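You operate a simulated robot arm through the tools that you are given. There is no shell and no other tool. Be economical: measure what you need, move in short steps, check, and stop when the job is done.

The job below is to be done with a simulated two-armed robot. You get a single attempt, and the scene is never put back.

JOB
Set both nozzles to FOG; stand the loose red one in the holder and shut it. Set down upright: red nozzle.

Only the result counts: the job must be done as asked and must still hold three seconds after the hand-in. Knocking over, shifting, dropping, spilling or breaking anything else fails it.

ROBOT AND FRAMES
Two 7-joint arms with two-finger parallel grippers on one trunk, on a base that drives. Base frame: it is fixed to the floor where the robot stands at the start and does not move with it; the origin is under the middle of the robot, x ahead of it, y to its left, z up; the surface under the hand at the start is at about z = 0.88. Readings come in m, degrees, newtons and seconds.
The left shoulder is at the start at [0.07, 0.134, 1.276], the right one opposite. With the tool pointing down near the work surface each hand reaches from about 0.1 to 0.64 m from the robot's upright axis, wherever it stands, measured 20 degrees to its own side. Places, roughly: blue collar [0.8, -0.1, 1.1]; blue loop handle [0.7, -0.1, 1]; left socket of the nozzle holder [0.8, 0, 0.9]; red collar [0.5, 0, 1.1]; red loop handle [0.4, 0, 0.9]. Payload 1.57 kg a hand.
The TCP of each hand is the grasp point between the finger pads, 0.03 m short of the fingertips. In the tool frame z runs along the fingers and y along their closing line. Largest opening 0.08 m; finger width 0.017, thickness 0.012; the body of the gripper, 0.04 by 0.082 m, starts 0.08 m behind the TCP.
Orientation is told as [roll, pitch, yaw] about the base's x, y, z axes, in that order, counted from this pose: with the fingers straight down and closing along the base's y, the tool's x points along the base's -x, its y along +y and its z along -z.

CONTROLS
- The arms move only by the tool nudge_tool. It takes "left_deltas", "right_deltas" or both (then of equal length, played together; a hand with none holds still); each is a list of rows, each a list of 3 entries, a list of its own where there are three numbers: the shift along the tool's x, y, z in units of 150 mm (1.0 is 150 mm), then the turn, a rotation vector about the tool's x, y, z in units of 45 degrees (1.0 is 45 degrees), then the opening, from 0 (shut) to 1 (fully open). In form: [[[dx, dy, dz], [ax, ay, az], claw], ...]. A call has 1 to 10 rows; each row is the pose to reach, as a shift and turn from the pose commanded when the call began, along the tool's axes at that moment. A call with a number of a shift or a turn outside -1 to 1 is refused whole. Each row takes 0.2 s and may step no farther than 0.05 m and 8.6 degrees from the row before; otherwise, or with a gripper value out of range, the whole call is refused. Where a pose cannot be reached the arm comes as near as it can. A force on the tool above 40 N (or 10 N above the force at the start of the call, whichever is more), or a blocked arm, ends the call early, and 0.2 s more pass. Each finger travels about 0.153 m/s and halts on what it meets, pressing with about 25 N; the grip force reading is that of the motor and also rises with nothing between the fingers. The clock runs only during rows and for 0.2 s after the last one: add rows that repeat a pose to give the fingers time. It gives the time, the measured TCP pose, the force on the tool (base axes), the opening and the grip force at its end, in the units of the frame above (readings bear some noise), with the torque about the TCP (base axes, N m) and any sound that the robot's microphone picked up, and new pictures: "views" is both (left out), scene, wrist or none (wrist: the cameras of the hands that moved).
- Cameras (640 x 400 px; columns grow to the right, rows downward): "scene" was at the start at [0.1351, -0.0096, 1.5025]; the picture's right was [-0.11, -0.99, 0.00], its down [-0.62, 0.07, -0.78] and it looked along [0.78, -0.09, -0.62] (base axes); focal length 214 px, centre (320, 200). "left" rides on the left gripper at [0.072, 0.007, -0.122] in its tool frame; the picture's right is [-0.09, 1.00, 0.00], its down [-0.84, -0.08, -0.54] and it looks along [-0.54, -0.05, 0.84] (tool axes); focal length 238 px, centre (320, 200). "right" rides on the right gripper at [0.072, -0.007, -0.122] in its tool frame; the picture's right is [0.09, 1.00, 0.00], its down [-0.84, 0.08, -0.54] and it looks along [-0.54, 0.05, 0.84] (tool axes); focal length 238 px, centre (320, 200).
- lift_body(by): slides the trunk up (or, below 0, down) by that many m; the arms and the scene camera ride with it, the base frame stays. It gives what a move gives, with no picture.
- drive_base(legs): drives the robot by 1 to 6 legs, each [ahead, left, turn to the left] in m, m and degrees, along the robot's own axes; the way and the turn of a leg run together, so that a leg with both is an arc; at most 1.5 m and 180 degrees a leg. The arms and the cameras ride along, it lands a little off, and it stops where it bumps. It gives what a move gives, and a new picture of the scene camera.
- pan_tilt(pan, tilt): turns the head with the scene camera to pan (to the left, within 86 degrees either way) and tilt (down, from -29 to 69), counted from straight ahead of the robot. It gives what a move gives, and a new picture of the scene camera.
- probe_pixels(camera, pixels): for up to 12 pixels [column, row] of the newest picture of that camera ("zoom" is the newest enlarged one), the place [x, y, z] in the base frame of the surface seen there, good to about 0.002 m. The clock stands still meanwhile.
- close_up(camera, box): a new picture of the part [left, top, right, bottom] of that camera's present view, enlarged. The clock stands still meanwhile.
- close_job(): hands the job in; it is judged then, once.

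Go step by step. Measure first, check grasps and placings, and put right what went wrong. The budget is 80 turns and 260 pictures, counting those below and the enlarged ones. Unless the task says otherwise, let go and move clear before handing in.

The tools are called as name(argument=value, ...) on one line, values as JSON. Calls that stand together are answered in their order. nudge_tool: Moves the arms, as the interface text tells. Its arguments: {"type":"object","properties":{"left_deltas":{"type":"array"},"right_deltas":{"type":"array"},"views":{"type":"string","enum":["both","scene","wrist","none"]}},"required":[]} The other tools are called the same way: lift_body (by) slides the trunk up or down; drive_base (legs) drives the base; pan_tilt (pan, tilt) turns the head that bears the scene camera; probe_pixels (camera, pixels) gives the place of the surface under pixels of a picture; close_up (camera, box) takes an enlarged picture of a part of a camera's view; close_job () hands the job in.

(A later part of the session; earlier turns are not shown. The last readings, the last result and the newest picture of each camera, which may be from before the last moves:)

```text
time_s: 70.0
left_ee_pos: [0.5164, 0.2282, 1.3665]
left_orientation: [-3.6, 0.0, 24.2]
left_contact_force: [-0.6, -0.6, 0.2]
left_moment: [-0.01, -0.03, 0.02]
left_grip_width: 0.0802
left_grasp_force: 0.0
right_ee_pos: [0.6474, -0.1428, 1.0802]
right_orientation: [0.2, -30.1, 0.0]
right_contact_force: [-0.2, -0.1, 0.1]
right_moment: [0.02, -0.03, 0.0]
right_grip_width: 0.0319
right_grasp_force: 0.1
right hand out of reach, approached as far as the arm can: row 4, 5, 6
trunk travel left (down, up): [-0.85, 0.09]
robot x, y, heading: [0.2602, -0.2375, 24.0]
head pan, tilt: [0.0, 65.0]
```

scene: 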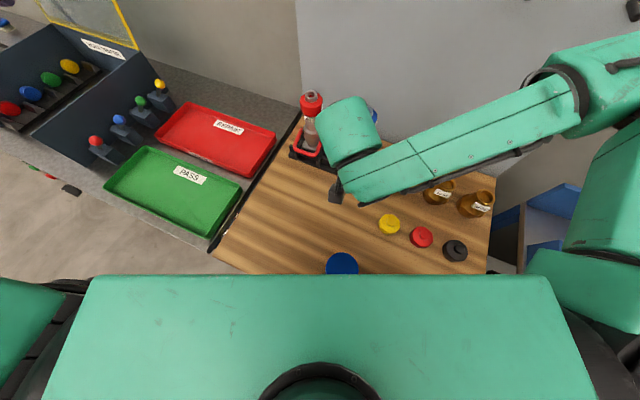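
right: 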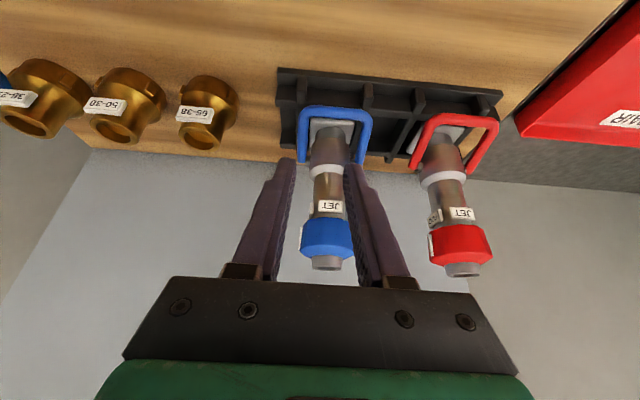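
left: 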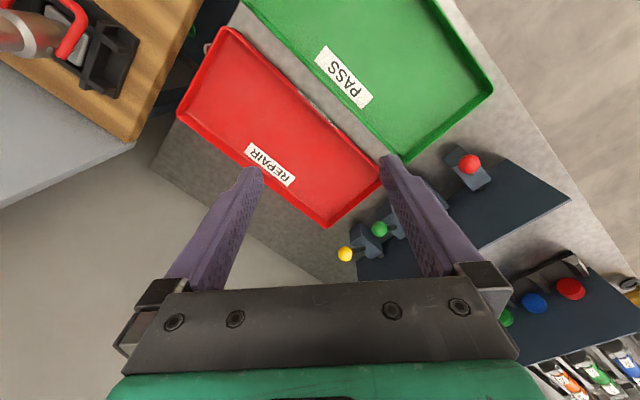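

The right arm can't get sideways far enough either. The left arm did reach the left leg from the former base pose, so go back there: raise right hand, return the base, and bring the left hand to its tilted pre-grasp.

nudge_tool(right_deltas=[[[-0.1, 0, -0.17], [0, 0, 0], 0.4], [[-0.2, 0, -0.35], [0, 0, 0], 0.4], [[-0.3, 0, -0.52], [0, 0, 0], 0.4], [[-0.4, 0, -0.69], [0, 0, 0], 0.4]], views="none")

drive_base(legs=[[-0.116, 0.044, 0], [0, 0, -24.2]])

nudge_tool(left_deltas=[[[-0.06, 0, 0.18], [0, 0, 0], 0.6], [[-0.12, 0, 0.36], [0, 0, 0], 0.4], [[-0.18, 0, 0.54], [0, 0, 0], 0.4], [[-0.25, 0, 0.72], [0, 0, 0], 0.4], [[-0.33, 0, 0.9], [0, 0, 0], 0.4]], views="none")

nudge_tool(left_deltas=[[[-0.05, -0.03, 0.15], [0, -0.12, 0], 0.4], [[-0.1, -0.06, 0.3], [0, -0.24, 0], 0.4], [[-0.15, -0.1, 0.45], [0, -0.36, 0], 0.4], [[-0.2, -0.14, 0.6], [0, -0.48, 0], 0.4], [[-0.27, -0.17, 0.8], [0, -0.6, 0], 0.4], [[-0.33, -0.2, 1], [0, -0.68, 0], 0.4]], views="both")

```text
time_s: 71.0
left_ee_pos: [0.515, 0.2281, 1.3679]
left_orientation: [-3.6, 0.0, 24.4]
left_contact_force: [-0.5, 0.1, -1.3]
left_moment: [0.0, -0.02, -0.01]
left_grip_width: 0.08
left_grasp_force: 0.0
right_ee_pos: [0.6504, -0.1444, 1.2008]
right_orientation: [0.1, -30.1, 0.0]
right_contact_force: [1.2, 1.0, -0.7]
right_moment: [0.01, 0.01, -0.01]
right_grip_width: 0.0321
right_grasp_force: 0.1
trunk travel left (down, up): [-0.85, 0.09]
robot x, y, heading: [0.2585, -0.2354, 24.1]
head pan, tilt: [0.0, 65.0]
```

```text
time_s: 73.5
left_ee_pos: [0.5559, 0.0807, 1.366]
left_orientation: [-3.6, 0.1, 0.6]
left_contact_force: [-0.2, 0.0, -0.2]
left_moment: [-0.02, 0.02, 0.02]
left_grip_width: 0.0802
left_grasp_force: 0.0
right_ee_pos: [0.5295, -0.3146, 1.2006]
right_orientation: [0.2, -30.2, -23.8]
right_contact_force: [0.0, 0.2, 0.0]
right_moment: [-0.01, -0.03, 0.02]
right_grip_width: 0.0319
right_grasp_force: 0.1
trunk travel left (down, up): [-0.85, 0.09]
robot x, y, heading: [0.1331, -0.238, 0.4]
head pan, tilt: [0.0, 65.0]
```

scene: 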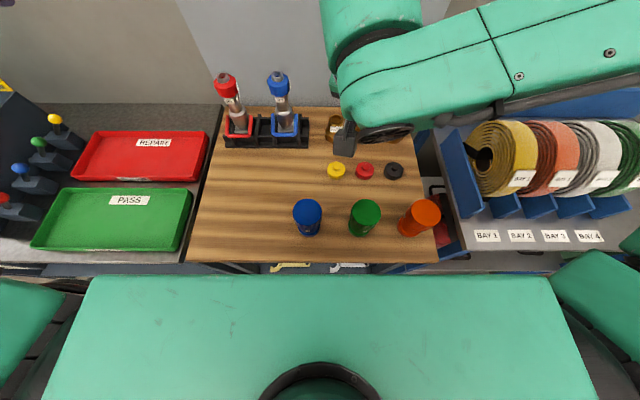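

```text
time_s: 74.7
left_ee_pos: [0.606, 0.075, 1.2303]
left_orientation: [-3.7, 0.1, 0.4]
left_contact_force: [-0.1, 0.8, 0.3]
left_moment: [-0.01, 0.0, -0.03]
left_grip_width: 0.0319
left_grasp_force: 0.1
left hand out of reach, approached as far as the arm can: row 3, 4, 5
right_ee_pos: [0.5314, -0.3151, 1.1997]
right_orientation: [0.1, -29.9, -23.8]
right_contact_force: [0.4, -0.1, 0.2]
right_moment: [0.02, 0.0, 0.01]
right_grip_width: 0.0322
right_grasp_force: 0.1
trunk travel left (down, up): [-0.85, 0.09]
robot x, y, heading: [0.1332, -0.2411, 0.2]
head pan, tilt: [0.0, 65.0]
```

```text
time_s: 76.0
left_ee_pos: [0.6558, 0.042, 1.0809]
left_orientation: [-4.6, -30.5, 2.8]
left_contact_force: [0.6, 0.3, -0.6]
left_moment: [0.0, 0.01, -0.02]
left_grip_width: 0.0319
left_grasp_force: 0.1
left hand out of reach, approached as far as the arm can: row 2, 3, 4, 5, 6
right_ee_pos: [0.5316, -0.3156, 1.201]
right_orientation: [0.1, -30.0, -23.7]
right_contact_force: [-0.2, 0.3, 0.3]
right_moment: [0.01, -0.01, 0.03]
right_grip_width: 0.032
right_grasp_force: 0.0
trunk travel left (down, up): [-0.85, 0.09]
robot x, y, heading: [0.139, -0.2389, 0.4]
head pan, tilt: [0.0, 65.0]
```

scene: 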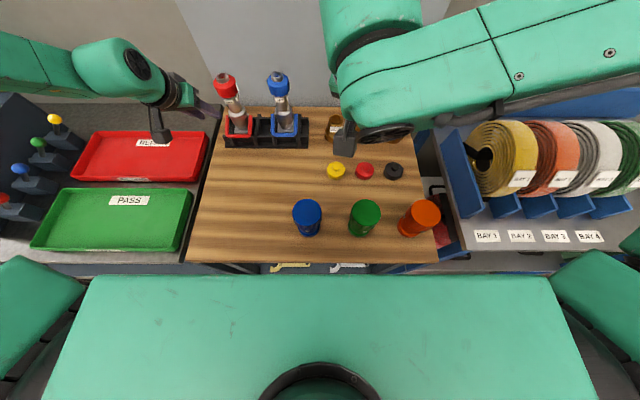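
left: 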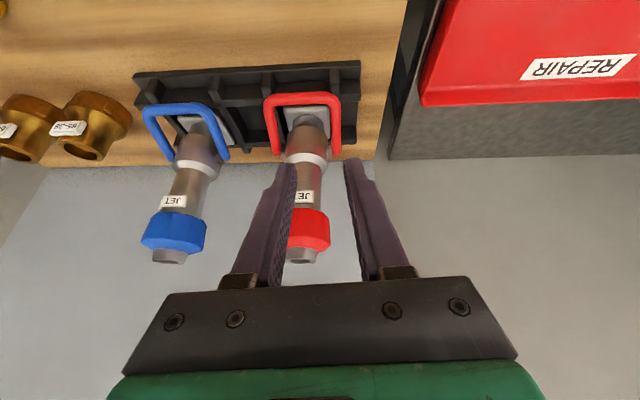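

Pre-grasp reached. Advance to straddle the left leg.

nudge_tool(left_deltas=[[[0, 0.03, 0.17], [0, 0, 0], 0.45], [[0.005, 0.05, 0.34], [0, 0, 0], 0.45], [[0.01, 0.07, 0.52], [0, 0, 0], 0.45], [[0.01, 0.09, 0.7], [0, 0, 0], 0.45], [[0.011, 0.11, 0.86], [0, 0, 0], 0.45]], views="wrist")

close_up(camera="left", box=[230, 80, 410, 220])

```text
time_s: 77.2
left_ee_pos: [0.7193, 0.0529, 0.9696]
left_orientation: [-4.2, -30.4, 2.7]
left_contact_force: [0.2, 0.4, 1.5]
left_moment: [0.01, 0.01, 0.02]
left_grip_width: 0.0358
left_grasp_force: 0.0
right_ee_pos: [0.531, -0.3146, 1.201]
right_orientation: [0.1, -30.1, -23.9]
right_contact_force: [0.1, -0.3, 0.0]
right_moment: [-0.01, 0.01, -0.03]
right_grip_width: 0.0318
right_grasp_force: 0.1
trunk travel left (down, up): [-0.85, 0.09]
robot x, y, heading: [0.1322, -0.242, 0.3]
head pan, tilt: [0.0, 65.0]
```

left: 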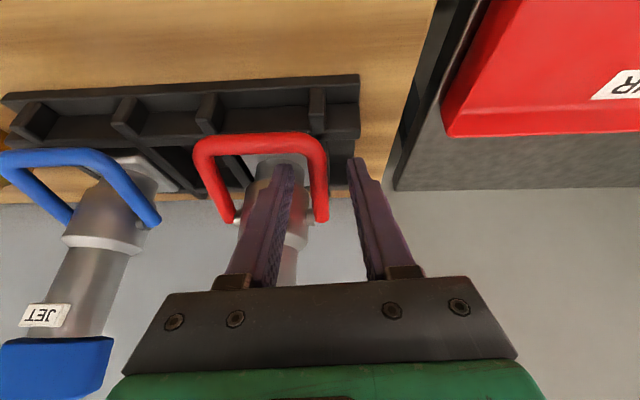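

```text
2.86 times, centred on (320, 150) of left
```

zoom: 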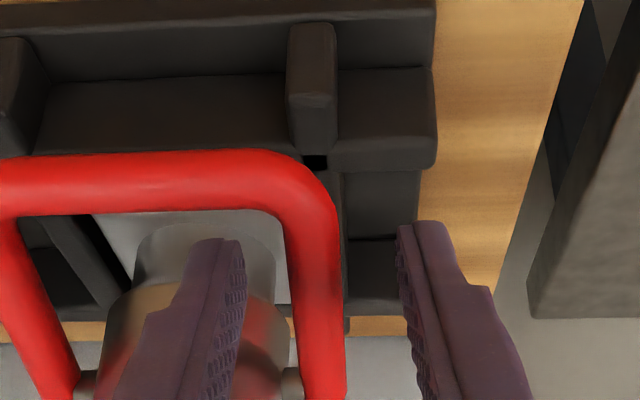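

Leg centred between the fingers. Close, then rotate the tool with the handle about its pivot by 32°.

nudge_tool(left_deltas=[[[0, 0, 0], [0, 0, 0], 0.2], [[0, 0, 0], [0, 0, 0], 0.05], [[0, 0, 0], [0, 0, 0], 0.05], [[-0.017, 0, -0.041], [0, 0.178, 0], 0.05], [[-0.04, 0, -0.08], [0, 0.356, 0], 0.05], [[-0.068, 0, -0.114], [0, 0.533, 0], 0.05], [[-0.1, 0, -0.145], [0, 0.711, 0], 0.05], [[-0.1, 0, -0.145], [0, 0.711, 0], 0.05]], views="wrist")

close_up(camera="scene", box=[180, 60, 310, 160])

```text
time_s: 78.8
left_ee_pos: [0.7045, 0.0535, 1.01]
left_orientation: [-4.1, -6.2, 0.8]
left_contact_force: [17.4, -4.4, -8.2]
left_moment: [-0.45, 0.25, -0.16]
left_grip_width: 0.0115
left_grasp_force: 24.9
left hand out of reach, approached as far as the arm can: row 5, 6, 7
right_ee_pos: [0.5372, -0.3168, 1.1988]
right_orientation: [0.0, -29.8, -23.9]
right_contact_force: [-0.5, 0.1, 1.0]
right_moment: [0.01, -0.02, -0.07]
right_grip_width: 0.0319
right_grasp_force: 0.1
trunk travel left (down, up): [-0.85, 0.09]
robot x, y, heading: [0.1374, -0.2423, 0.0]
head pan, tilt: [0.0, 65.0]
stopped in row 7 (left hand): the force on the tool passed its limit at 49 N (the readings are from after the stop); the commanded pose is now the measured one
```

left: 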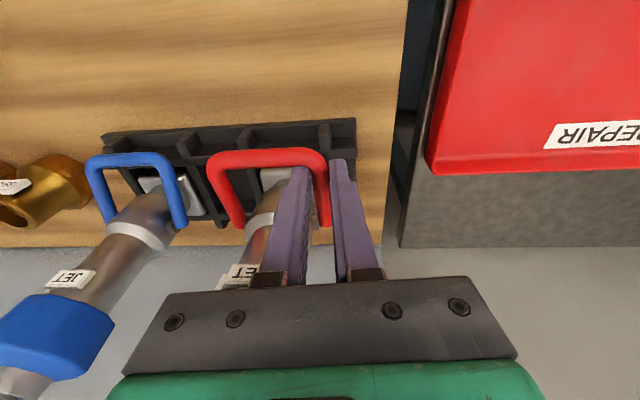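

```text
4.00 times, centred on (245, 110) of scene
```

zoom: 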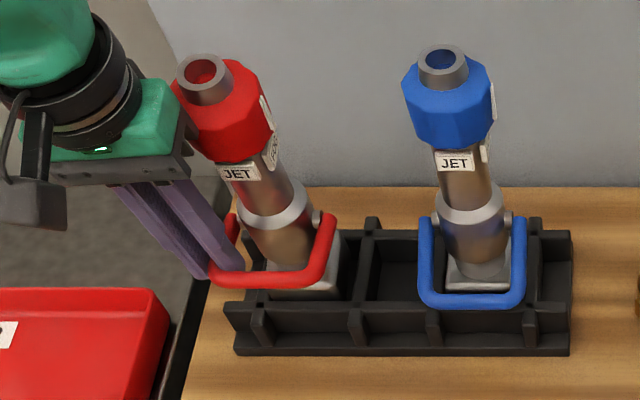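

The handle did rotate upward, but the arm's limit made it pull at the nozzle. Release and check.

nudge_tool(left_deltas=[[[0, 0, 0], [0, 0, 0], 0.2], [[0, 0, 0], [0, 0, 0], 0.4], [[0, 0, 0], [0, 0, 0], 0.4]], views="wrist")

close_up(camera="scene", box=[180, 60, 310, 160])

probe_pixels(camera="zoom", pixels=[[270, 280], [230, 275], [310, 270], [325, 235], [320, 218], [300, 292], [200, 95], [455, 298], [325, 292], [268, 270]])

```text
time_s: 79.6
left_ee_pos: [0.6971, 0.0549, 1.0119]
left_orientation: [-4.0, -5.8, 0.9]
left_contact_force: [0.0, 0.3, 0.1]
left_moment: [0.0, -0.01, -0.02]
left_grip_width: 0.032
left_grasp_force: 0.1
right_ee_pos: [0.53, -0.3166, 1.2015]
right_orientation: [0.1, -30.1, -23.8]
right_contact_force: [0.3, -0.5, 0.0]
right_moment: [0.0, 0.0, 0.01]
right_grip_width: 0.0317
right_grasp_force: 0.1
trunk travel left (down, up): [-0.85, 0.09]
robot x, y, heading: [0.13, -0.2409, 0.5]
head pan, tilt: [0.0, 65.0]
```

left: 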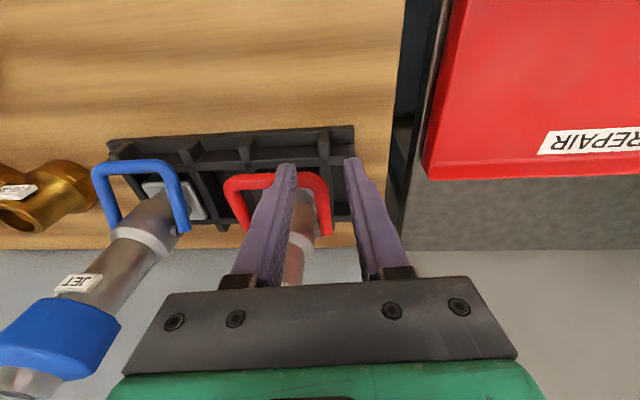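

```text
4.00 times, centred on (245, 110) of scene
```

zoom: 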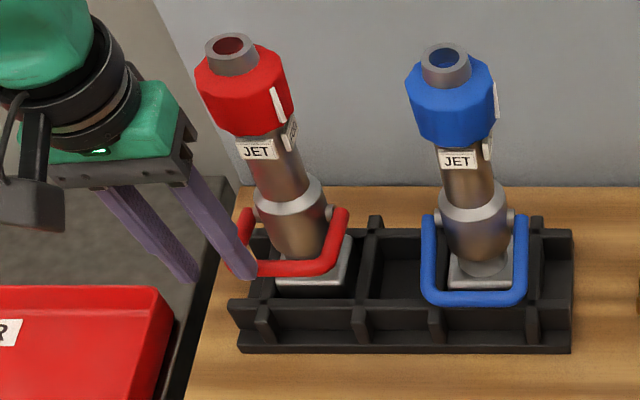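

```text
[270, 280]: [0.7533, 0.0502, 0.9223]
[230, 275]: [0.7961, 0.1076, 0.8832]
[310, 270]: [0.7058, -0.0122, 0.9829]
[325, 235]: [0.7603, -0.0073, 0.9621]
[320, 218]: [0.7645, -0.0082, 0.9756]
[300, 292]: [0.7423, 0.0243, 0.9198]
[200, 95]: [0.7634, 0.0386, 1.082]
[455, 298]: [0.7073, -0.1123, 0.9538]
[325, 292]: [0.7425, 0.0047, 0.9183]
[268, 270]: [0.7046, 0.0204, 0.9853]
```

The handle moved from −27° to about level (bar now at z≈0.98) and holds. Next I'll hook closed fingertips under the bar with a steeper forward tilt and lift; back off and tilt first.

nudge_tool(left_deltas=[[[0, 0, -0.22], [0, 0, 0], 0.4], [[0.15, 0, -0.3], [0, -0.16, 0], 0.2], [[0.3, -0.02, -0.38], [0, -0.33, 0], 0], [[0.46, -0.04, -0.38], [0, -0.5, 0], 0], [[0.46, -0.05, -0.38], [0, -0.67, 0], 0], [[0.46, -0.05, -0.38], [0, -0.84, 0], 0], [[0.46, -0.05, -0.38], [0, -1, 0], 0], [[0.46, -0.05, -0.38], [0, -1, 0], 0]], views="both")

close_up(camera="scene", box=[180, 60, 310, 160])

probe_pixels(camera="zoom", pixels=[[270, 268], [250, 265], [310, 268], [245, 225], [342, 225], [300, 285], [322, 216], [270, 275]])

```text
time_s: 81.4
left_ee_pos: [0.623, 0.049, 1.062]
left_orientation: [-6.4, -50.9, 5.3]
left_contact_force: [0.4, 0.2, 0.7]
left_moment: [-0.01, -0.01, 0.02]
left_grip_width: 0.0
left_grasp_force: 21.0
right_ee_pos: [0.5311, -0.3171, 1.1993]
right_orientation: [0.2, -30.1, -24.0]
right_contact_force: [-0.2, 0.1, -0.6]
right_moment: [0.02, 0.0, 0.0]
right_grip_width: 0.032
right_grasp_force: 0.0
trunk travel left (down, up): [-0.85, 0.09]
robot x, y, heading: [0.1331, -0.2395, 0.2]
head pan, tilt: [0.0, 65.0]
```

scene: 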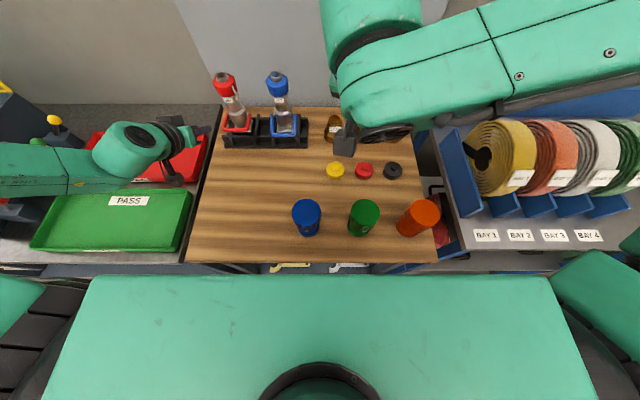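
left: 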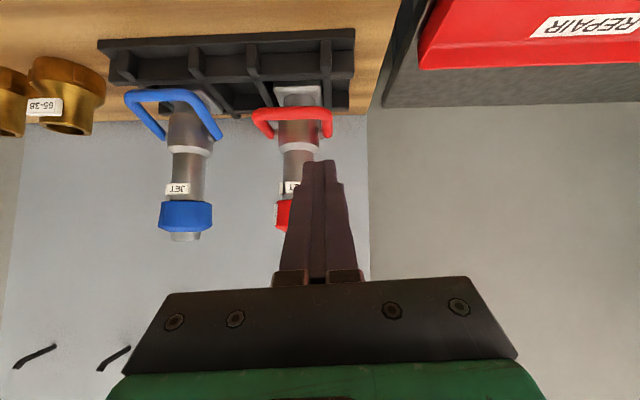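

```text
4.00 times, centred on (245, 110) of scene
```

zoom: 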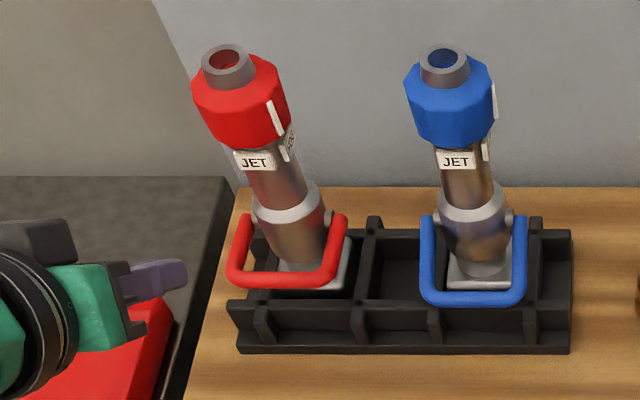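

```text
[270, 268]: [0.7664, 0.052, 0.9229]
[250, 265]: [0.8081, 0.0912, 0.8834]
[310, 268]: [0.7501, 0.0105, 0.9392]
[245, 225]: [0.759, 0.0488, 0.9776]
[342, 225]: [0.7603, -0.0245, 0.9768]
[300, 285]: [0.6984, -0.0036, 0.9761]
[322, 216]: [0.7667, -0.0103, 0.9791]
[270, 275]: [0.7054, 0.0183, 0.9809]
```

Bar is level. Approach low in front, then slide the closed fingertips under the left part of the bar.

nudge_tool(left_deltas=[[[0.12, -0.01, 0.19], [0, 0, 0], 0], [[0.25, -0.02, 0.38], [0, 0, 0], 0], [[0.369, -0.03, 0.573], [0, 0, 0], 0], [[0.31, -0.035, 0.69], [0, 0, 0], 0], [[0.255, -0.04, 0.797], [0, 0, 0], 0]], views="wrist")

close_up(camera="scene", box=[180, 60, 310, 160])

```text
time_s: 82.6
left_ee_pos: [0.6924, 0.0364, 0.9585]
left_orientation: [-6.3, -51.0, 5.2]
left_contact_force: [-0.9, -0.3, 0.0]
left_moment: [-0.01, -0.02, -0.01]
left_grip_width: 0.0
left_grasp_force: 22.0
right_ee_pos: [0.5313, -0.3167, 1.1998]
right_orientation: [0.1, -30.1, -24.0]
right_contact_force: [-1.1, 0.5, 0.1]
right_moment: [0.0, 0.0, 0.02]
right_grip_width: 0.032
right_grasp_force: 0.0
trunk travel left (down, up): [-0.85, 0.09]
robot x, y, heading: [0.1348, -0.2423, 0.0]
head pan, tilt: [0.0, 65.0]
```

left: 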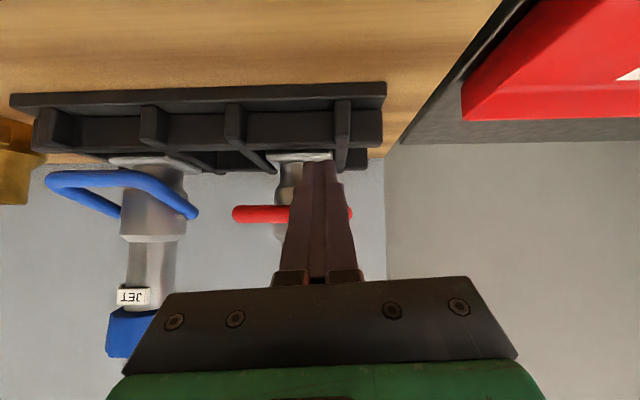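

```text
4.00 times, centred on (245, 110) of scene
```

zoom: 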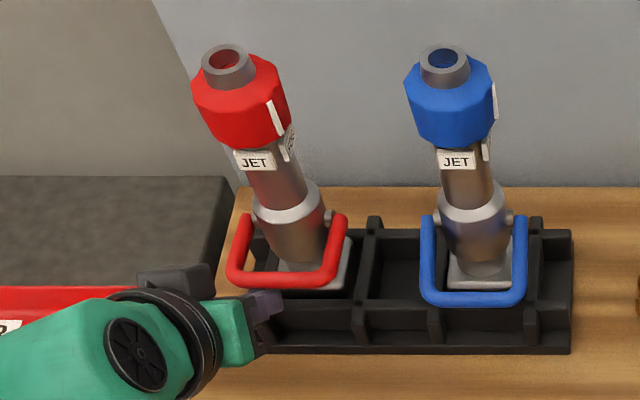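

Fingertips are under the bar. Lift ~0.06 m with a slight push forward.

nudge_tool(left_deltas=[[[-0.05, 0, -0.04], [0, 0, 0], 0], [[-0.1, 0, -0.08], [0, 0, 0], 0], [[-0.15, 0, -0.11], [0, 0, 0], 0], [[-0.2, 0, -0.13], [0, 0, 0], 0], [[-0.25, 0, -0.15], [0, 0, 0], 0], [[-0.3, 0, -0.17], [0, 0, 0], 0], [[-0.361, 0, -0.189], [0, 0, 0], 0], [[-0.361, 0, -0.189], [0, 0, 0], 0]], views="wrist")

close_up(camera="scene", box=[180, 60, 310, 160])

probe_pixels(camera="zoom", pixels=[[280, 240], [300, 255], [320, 240], [342, 220], [300, 285], [322, 216], [330, 275], [225, 80]])

```text
time_s: 84.4
left_ee_pos: [0.7034, 0.0424, 1.0183]
left_orientation: [-6.4, -51.0, 5.3]
left_contact_force: [-0.5, 0.4, -0.7]
left_moment: [0.01, 0.02, 0.02]
left_grip_width: 0.0
left_grasp_force: 21.0
right_ee_pos: [0.5297, -0.3162, 1.201]
right_orientation: [0.2, -30.2, -24.0]
right_contact_force: [-0.4, -0.2, 0.1]
right_moment: [-0.03, -0.01, 0.02]
right_grip_width: 0.0319
right_grasp_force: 0.1
trunk travel left (down, up): [-0.85, 0.09]
robot x, y, heading: [0.1379, -0.2425, 0.2]
head pan, tilt: [0.0, 65.0]
```

left: 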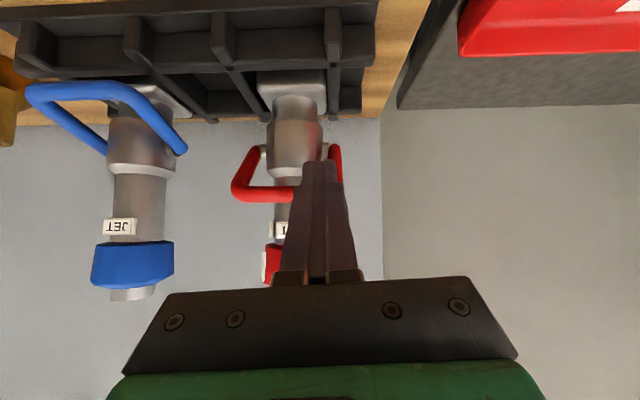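

```text
4.00 times, centred on (245, 110) of scene
```

zoom: 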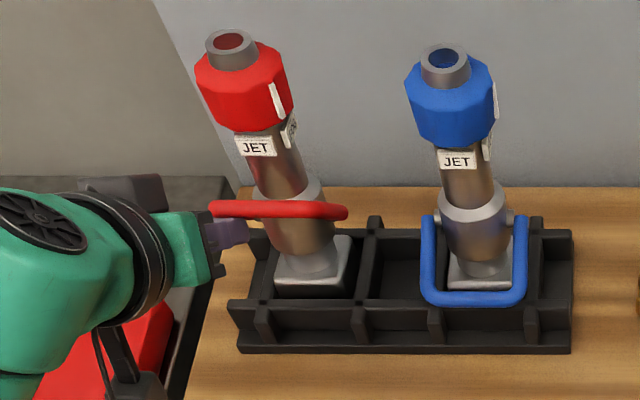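

```text
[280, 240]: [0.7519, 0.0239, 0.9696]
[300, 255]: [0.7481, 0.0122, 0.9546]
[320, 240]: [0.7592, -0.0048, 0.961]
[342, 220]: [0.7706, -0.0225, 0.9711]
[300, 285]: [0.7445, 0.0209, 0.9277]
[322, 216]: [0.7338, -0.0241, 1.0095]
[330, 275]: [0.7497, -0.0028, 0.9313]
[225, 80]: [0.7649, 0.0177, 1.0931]
```

The handle swings up with almost no force and the nozzle stays seated. Continue pushing up/forward until its stop.

nudge_tool(left_deltas=[[[-0.05, 0, 0], [0, 0, 0], 0], [[-0.1, 0, 0], [0, 0, 0], 0], [[-0.15, 0, 0], [0, 0, 0], 0], [[-0.2, 0, 0], [0, 0, 0], 0], [[-0.213, 0, 0], [0, 0, 0], 0]], views="wrist")

close_up(camera="scene", box=[180, 60, 310, 160])

probe_pixels(camera="zoom", pixels=[[290, 205], [290, 195], [290, 185], [310, 195], [335, 200], [290, 175], [300, 285], [330, 275]])

```text
time_s: 85.6
left_ee_pos: [0.7246, 0.0419, 1.0415]
left_orientation: [-6.4, -51.0, 5.3]
left_contact_force: [-1.1, -0.6, -0.1]
left_moment: [0.01, -0.01, 0.0]
left_grip_width: 0.0
left_grasp_force: 21.6
right_ee_pos: [0.53, -0.3173, 1.199]
right_orientation: [0.2, -30.0, -24.0]
right_contact_force: [0.6, 0.0, 0.0]
right_moment: [0.02, 0.01, 0.0]
right_grip_width: 0.032
right_grasp_force: 0.1
trunk travel left (down, up): [-0.85, 0.09]
robot x, y, heading: [0.1335, -0.2414, 0.1]
head pan, tilt: [0.0, 65.0]
```

left: 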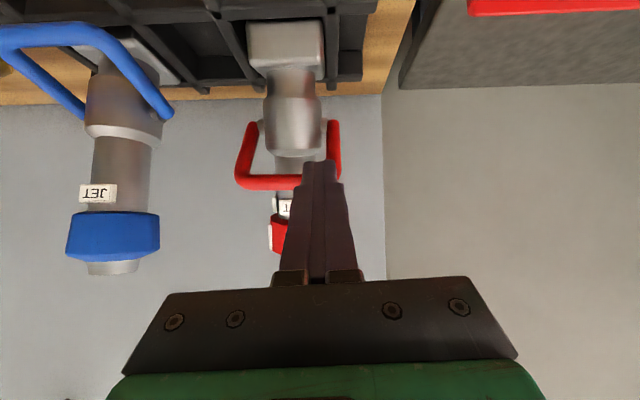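

```text
4.00 times, centred on (245, 110) of scene
```

zoom: 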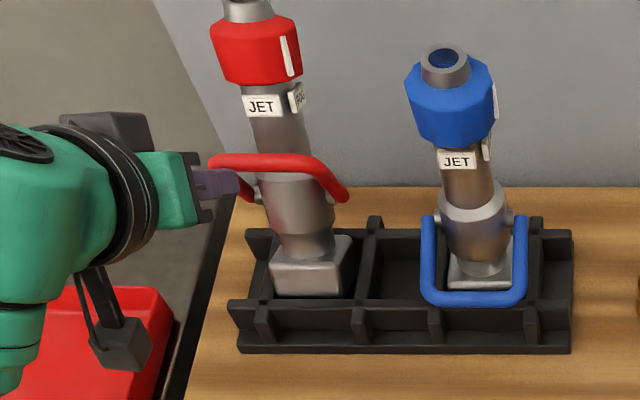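

```text
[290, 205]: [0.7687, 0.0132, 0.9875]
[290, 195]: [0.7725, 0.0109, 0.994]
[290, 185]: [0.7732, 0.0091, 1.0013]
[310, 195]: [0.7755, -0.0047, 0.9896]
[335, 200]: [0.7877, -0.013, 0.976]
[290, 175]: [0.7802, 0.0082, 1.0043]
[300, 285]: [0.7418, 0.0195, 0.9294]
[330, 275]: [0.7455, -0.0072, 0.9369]
```

The handle has hit its stop: further pushing now tips the nozzle backward. Ease back slowly so it settles, then drop and withdraw the fingers.

nudge_tool(left_deltas=[[[0.04, 0, 0], [0, 0, 0], 0], [[0.08, 0, 0], [0, 0, 0], 0], [[0.12, 0, 0], [0, 0, 0], 0], [[0.16, 0, 0], [0, 0, 0], 0], [[0.213, 0, 0], [0, 0, 0], 0], [[0.3, 0, 0.06], [0, 0, 0], 0], [[0.37, 0, 0.12], [0, 0, 0], 0], [[0.37, 0, -0.1], [0, 0, 0], 0], [[0.37, 0, -0.35], [0, 0, 0], 0], [[0.37, 0, -0.6], [0, 0, 0], 0]], views="both")

close_up(camera="scene", box=[180, 60, 310, 160])

probe_pixels(camera="zoom", pixels=[[280, 208], [300, 210], [250, 208], [330, 275], [300, 285], [250, 40], [275, 95], [290, 130], [280, 215]])

```text
time_s: 87.8
left_ee_pos: [0.6167, 0.0414, 1.0545]
left_orientation: [-6.5, -50.7, 5.3]
left_contact_force: [-0.2, 0.4, -0.5]
left_moment: [-0.02, -0.02, 0.0]
left_grip_width: 0.0
left_grasp_force: 20.8
right_ee_pos: [0.5284, -0.3172, 1.2007]
right_orientation: [0.3, -30.2, -24.0]
right_contact_force: [-0.4, 0.2, -1.0]
right_moment: [0.0, -0.03, 0.01]
right_grip_width: 0.0319
right_grasp_force: 0.0
trunk travel left (down, up): [-0.85, 0.09]
robot x, y, heading: [0.1352, -0.2399, 0.1]
head pan, tilt: [0.0, 65.0]
```

scene: 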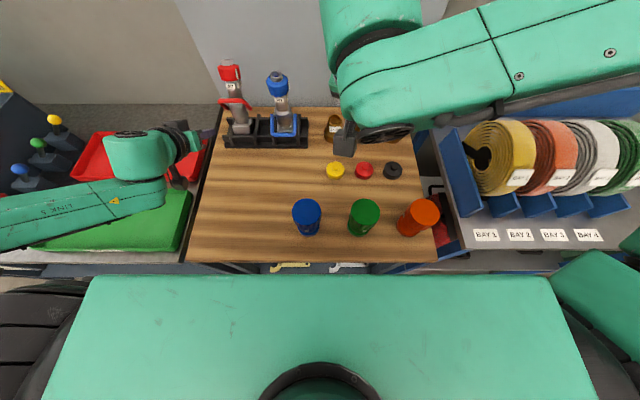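
left: 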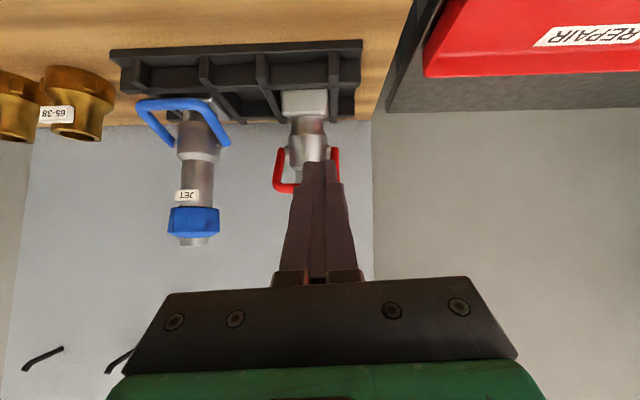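

```text
4.00 times, centred on (245, 110) of scene
```

zoom: 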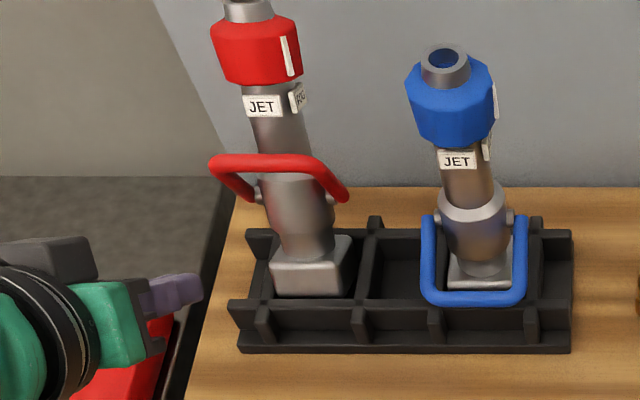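

```text
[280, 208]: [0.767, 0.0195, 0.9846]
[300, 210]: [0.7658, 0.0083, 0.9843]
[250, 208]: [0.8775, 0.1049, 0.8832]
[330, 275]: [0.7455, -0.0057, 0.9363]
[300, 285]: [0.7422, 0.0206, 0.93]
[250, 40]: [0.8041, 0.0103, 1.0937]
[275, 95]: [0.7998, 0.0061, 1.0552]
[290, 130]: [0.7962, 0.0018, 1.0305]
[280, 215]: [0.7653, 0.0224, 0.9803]
```

The nozzle is left leaning back in the socket, and the collar looks ~14° off FOG. The right arm is healthy, so I'll turn the base 45° left to put the red nozzle in its best reach, first straightening the right hand and raising the left.

nudge_tool(left_deltas=[[[-0.13, 0, -0.1], [0, 0, 0], 0], [[-0.26, 0, -0.2], [0, 0, 0], 0], [[-0.39, 0, -0.31], [0, 0, 0], 0], [[-0.52, 0, -0.42], [0, 0, 0], 0], [[-0.52, 0, -0.42], [0, 0, 0], 0]], right_deltas=[[[-0.03, 0, -0.06], [0, 0.13, 0], 0.7], [[-0.06, 0, -0.12], [0, 0.27, 0], 1], [[-0.1, 0, -0.18], [0, 0.4, 0], 1], [[-0.14, 0, -0.24], [0, 0.54, 0], 1], [[-0.167, 0, -0.29], [0, 0.667, 0], 1]], views="none")

drive_base(legs=[[0, 0, 45], [0.131, -0.1025, 0]])

nudge_tool(right_deltas=[[[0, 0, 0], [0, 0, -0.15], 1], [[0, 0, 0], [0, 0, -0.3], 1], [[0, 0, 0], [0, 0, -0.45], 1], [[0, 0, 0], [0, 0, -0.53], 1]], views="both")

close_up(camera="right", box=[240, 60, 400, 180])

```text
time_s: 89.0
left_ee_pos: [0.6203, 0.0497, 1.1549]
left_orientation: [-6.3, -50.8, 5.2]
left_contact_force: [-0.6, -0.6, -0.3]
left_moment: [-0.04, 0.02, 0.0]
left_grip_width: 0.0
left_grasp_force: 21.2
right_ee_pos: [0.5317, -0.316, 1.2524]
right_orientation: [0.2, 0.1, -24.0]
right_contact_force: [-0.5, -0.5, -0.6]
right_moment: [0.02, 0.0, 0.01]
right_grip_width: 0.0799
right_grasp_force: 0.2
trunk travel left (down, up): [-0.85, 0.09]
robot x, y, heading: [0.1379, -0.2384, 0.2]
head pan, tilt: [0.0, 65.0]
```

```text
time_s: 92.5
left_ee_pos: [0.4194, 0.3308, 1.1552]
left_orientation: [-6.6, -51.0, 51.8]
left_contact_force: [0.3, 0.1, 0.4]
left_moment: [0.0, -0.03, -0.02]
left_grip_width: 0.0
left_grasp_force: 21.2
right_ee_pos: [0.6215, 0.015, 1.2532]
right_orientation: [0.1, -0.3, 22.5]
right_contact_force: [-0.7, 0.1, 0.4]
right_moment: [0.02, -0.03, 0.01]
right_grip_width: 0.0802
right_grasp_force: 0.1
trunk travel left (down, up): [-0.85, 0.09]
robot x, y, heading: [0.2996, -0.2167, 46.6]
head pan, tilt: [0.0, 65.0]
```

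scene: 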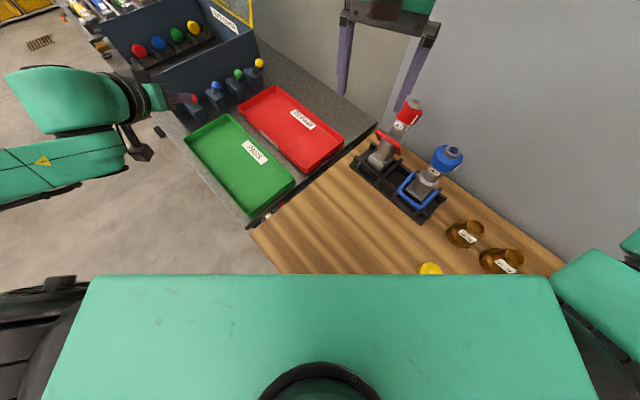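

```text
time_s: 93.5
left_ee_pos: [0.4225, 0.3314, 1.1546]
left_orientation: [-6.4, -50.9, 51.6]
left_contact_force: [-0.3, 0.2, -0.6]
left_moment: [-0.03, 0.0, 0.0]
left_grip_width: 0.0
left_grasp_force: 21.0
right_ee_pos: [0.6254, 0.0135, 1.2517]
right_orientation: [0.1, 0.0, 46.4]
right_contact_force: [0.0, -0.5, -0.8]
right_moment: [0.01, 0.0, 0.01]
right_grip_width: 0.08
right_grasp_force: 0.0
trunk travel left (down, up): [-0.85, 0.09]
robot x, y, heading: [0.2995, -0.2215, 46.5]
head pan, tilt: [0.0, 65.0]
```

scene: 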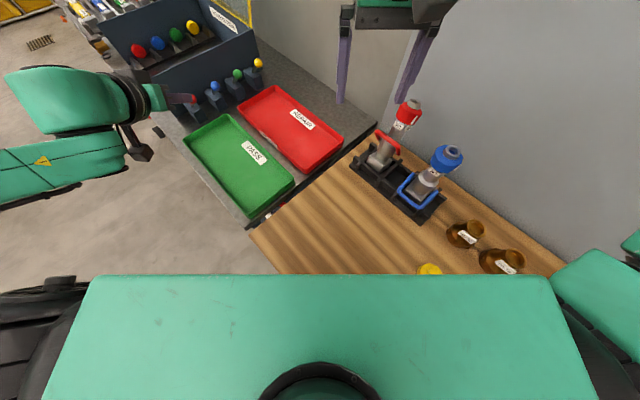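
right: 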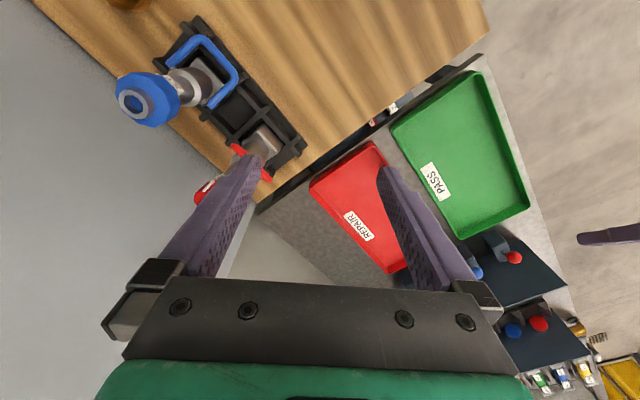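

```text
3.33 times, centred on (320, 120) of right
```

zoom: 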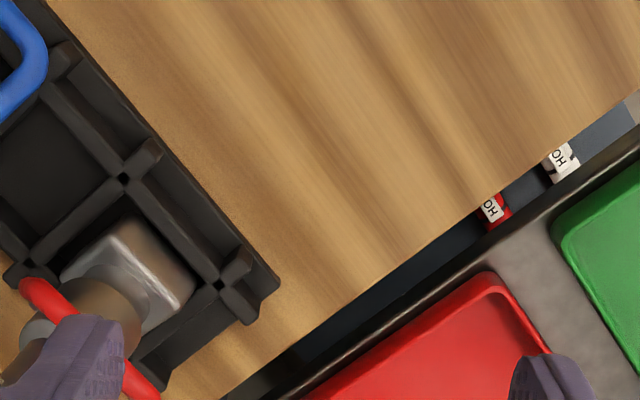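

Right arm rides well. Measure the leaning nozzle from the scene picture and move the right hand above its collar.

probe_pixels(camera="scene", pixels=[[414, 100], [414, 104], [408, 110], [401, 112], [417, 116], [406, 119], [402, 124], [399, 130], [386, 150], [380, 160], [393, 136], [387, 134]])

close_up(camera="scene", box=[355, 85, 455, 185])

nudge_tool(right_deltas=[[[-0.14, -0.15, 0], [0, 0, 0], 1], [[-0.29, -0.31, 0], [0, 0, 0], 1], [[-0.43, -0.46, 0], [0, 0, 0], 1], [[-0.58, -0.62, 0], [0, 0, 0], 1], [[-0.72, -0.77, 0], [0, 0, 0], 1], [[-0.867, -0.924, 0], [0, 0, 0], 1]], views="wrist")

close_up(camera="right", box=[240, 40, 400, 160])

```text
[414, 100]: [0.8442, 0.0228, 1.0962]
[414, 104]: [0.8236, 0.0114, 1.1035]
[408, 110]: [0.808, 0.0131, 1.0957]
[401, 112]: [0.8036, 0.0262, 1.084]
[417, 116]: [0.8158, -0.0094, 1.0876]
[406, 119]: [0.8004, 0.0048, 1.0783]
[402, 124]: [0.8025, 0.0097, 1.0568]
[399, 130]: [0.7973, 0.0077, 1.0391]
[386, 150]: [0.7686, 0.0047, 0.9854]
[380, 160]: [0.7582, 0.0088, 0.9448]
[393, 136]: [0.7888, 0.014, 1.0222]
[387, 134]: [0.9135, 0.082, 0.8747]
```

```text
4.00 times, centred on (405, 135) of scene
```

zoom: 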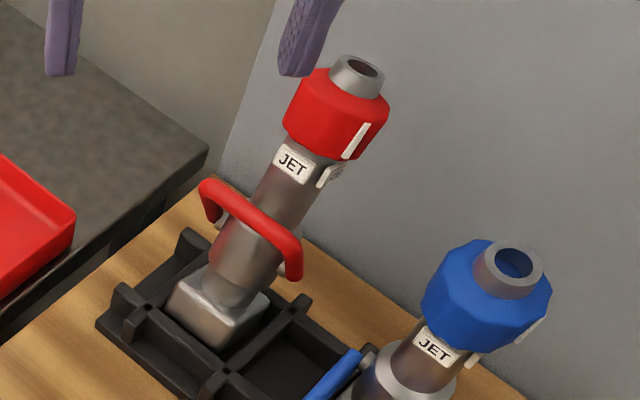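

```text
time_s: 94.9
left_ee_pos: [0.4246, 0.3315, 1.155]
left_orientation: [-6.2, -50.8, 51.6]
left_contact_force: [0.2, 0.4, 1.0]
left_moment: [-0.02, 0.04, -0.02]
left_grip_width: 0.0
left_grasp_force: 21.7
right_ee_pos: [0.8149, 0.0128, 1.2504]
right_orientation: [0.1, -0.1, 46.3]
right_contact_force: [0.5, 0.5, -0.3]
right_moment: [0.0, -0.01, 0.0]
right_grip_width: 0.08
right_grasp_force: 0.0
trunk travel left (down, up): [-0.85, 0.09]
robot x, y, heading: [0.2994, -0.2173, 46.9]
head pan, tilt: [0.0, 65.0]
```

right: 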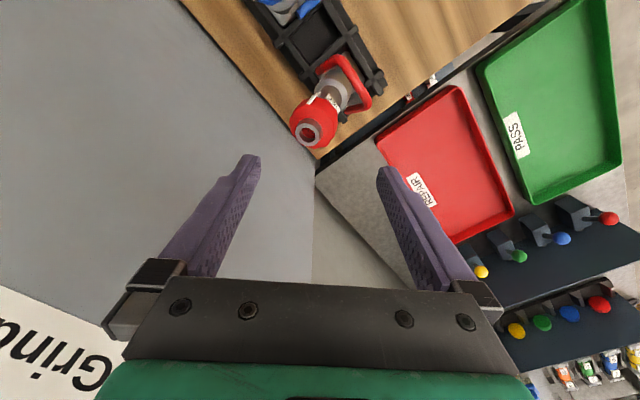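

```text
3.33 times, centred on (320, 100) of right
5 turns are left
```

zoom: 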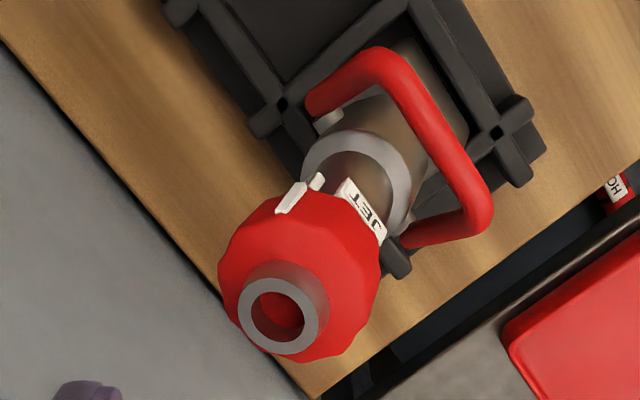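

The right arm reaches it well; the lean is ~21° in +x, collar centre ≈(0.826, 0.0115, 1.07). Grip the collar, rotate it upright about the base and lower it.

nudge_tool(right_deltas=[[[-0.02, -0.03, 0.2], [0, 0, 0], 1], [[-0.044, -0.059, 0.4], [0, 0, 0], 1], [[-0.044, -0.059, 0.6], [0, 0, 0], 1]], views="wrist")

nudge_tool(right_deltas=[[[0, 0, 0.2], [0, 0, 0], 1], [[0, 0, 0.4], [0, 0, 0], 1], [[0, 0, 0.58], [0, 0, 0], 1], [[0, 0, 0.58], [0, 0, 0], 0.8], [[0, 0, 0.58], [0, 0, 0], 0.6], [[0, 0, 0.58], [0, 0, 0], 0.3], [[0, 0, 0.58], [0, 0, 0], 0.2]], views="wrist")

nudge_tool(right_deltas=[[[0.033, 0.037, -0.02], [0.042, -0.04, 0], 0.2], [[0.066, 0.074, -0.04], [0.085, -0.081, 0], 0.2], [[0.131, 0.147, -0.053], [0.169, -0.161, 0], 0.2], [[0.197, 0.22, -0.053], [0.254, -0.242, 0], 0.2], [[0.262, 0.294, -0.053], [0.338, -0.322, 0], 0.2], [[0.262, 0.294, -0.02], [0.338, -0.322, 0], 0.2], [[0.262, 0.294, 0.01], [0.338, -0.322, 0], 0.2], [[0.262, 0.294, 0.03], [0.338, -0.322, 0], 0.2]], views="both")

close_up(camera="scene", box=[340, 85, 440, 185])

close_up(camera="right", box=[250, 80, 390, 200])

```text
time_s: 95.7
left_ee_pos: [0.4228, 0.3314, 1.1544]
left_orientation: [-6.3, -50.9, 51.5]
left_contact_force: [0.0, 0.2, 0.0]
left_moment: [-0.01, -0.01, -0.01]
left_grip_width: 0.0
left_grasp_force: 21.5
right_ee_pos: [0.8234, 0.0105, 1.1605]
right_orientation: [0.1, -0.2, 46.3]
right_contact_force: [0.4, 0.4, 0.0]
right_moment: [0.0, 0.0, 0.01]
right_grip_width: 0.0802
right_grasp_force: 0.0
trunk travel left (down, up): [-0.85, 0.09]
robot x, y, heading: [0.2965, -0.2222, 46.2]
head pan, tilt: [0.0, 65.0]
```

right: 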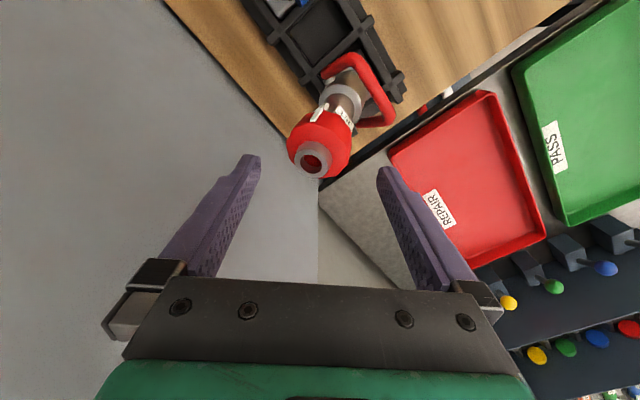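

```text
time_s: 97.3
left_ee_pos: [0.4214, 0.3329, 1.1545]
left_orientation: [-6.4, -50.9, 51.6]
left_contact_force: [-0.5, 0.6, -0.4]
left_moment: [0.0, 0.02, 0.0]
left_grip_width: 0.0001
left_grasp_force: 21.5
right_ee_pos: [0.8242, 0.0111, 1.0752]
right_orientation: [0.2, 0.0, 46.3]
right_contact_force: [-0.7, 1.0, 0.3]
right_moment: [0.22, 0.09, -0.08]
right_grip_width: 0.0626
right_grasp_force: 24.8
trunk travel left (down, up): [-0.85, 0.09]
robot x, y, heading: [0.2944, -0.2202, 46.4]
head pan, tilt: [0.0, 65.0]
```

right: 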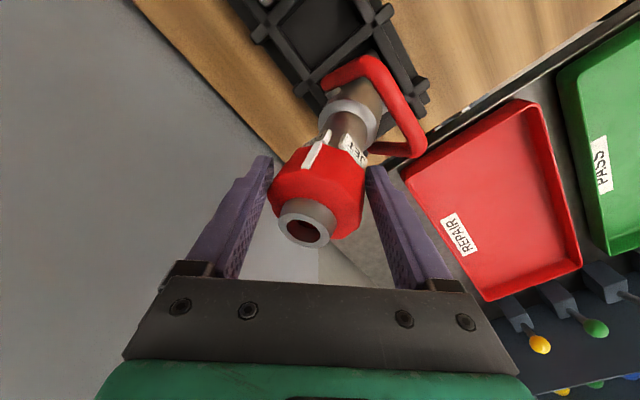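

```text
time_s: 99.1
left_ee_pos: [0.4196, 0.3294, 1.1568]
left_orientation: [-6.4, -50.9, 51.7]
left_contact_force: [0.2, 0.2, 0.2]
left_moment: [-0.01, -0.02, -0.01]
left_grip_width: 0.0
left_grasp_force: 21.4
right_ee_pos: [0.7665, 0.0137, 1.0754]
right_orientation: [-15.5, -15.1, 48.3]
right_contact_force: [-0.3, -1.7, 17.8]
right_moment: [0.54, -0.05, -0.02]
right_grip_width: 0.0619
right_grasp_force: 25.0
trunk travel left (down, up): [-0.85, 0.09]
robot x, y, heading: [0.301, -0.2178, 46.4]
head pan, tilt: [0.0, 65.0]
```

scene: 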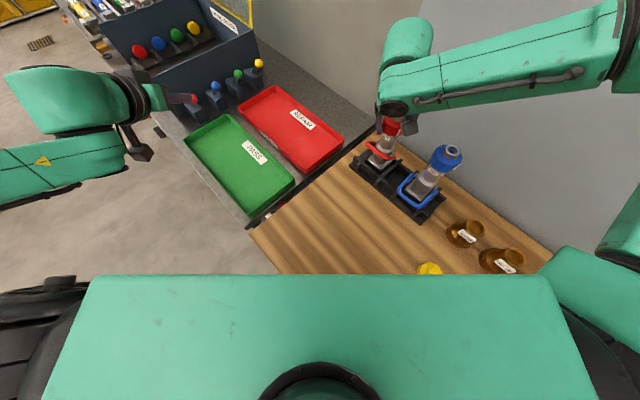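
right: 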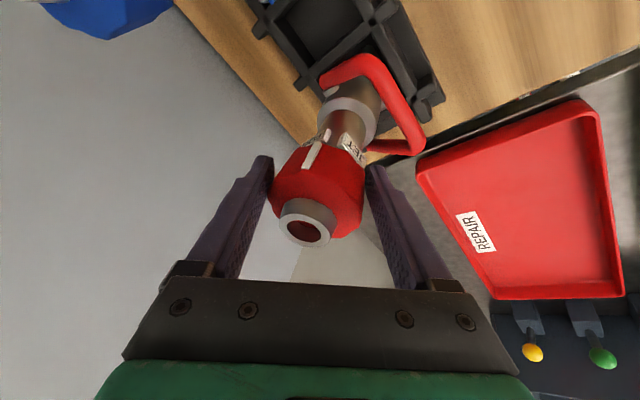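

```text
4.00 times, centred on (390, 135) of scene
```

zoom: 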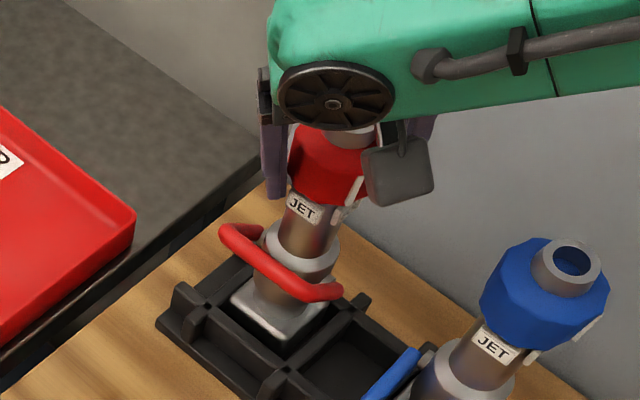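

```text
3.33 times, centred on (320, 140) of right
4 turns are left
```

zoom: 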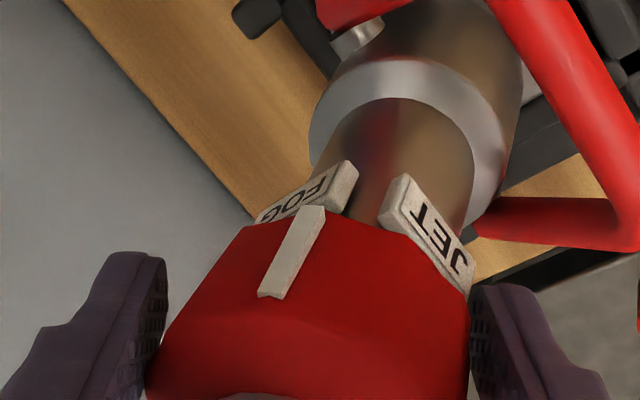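

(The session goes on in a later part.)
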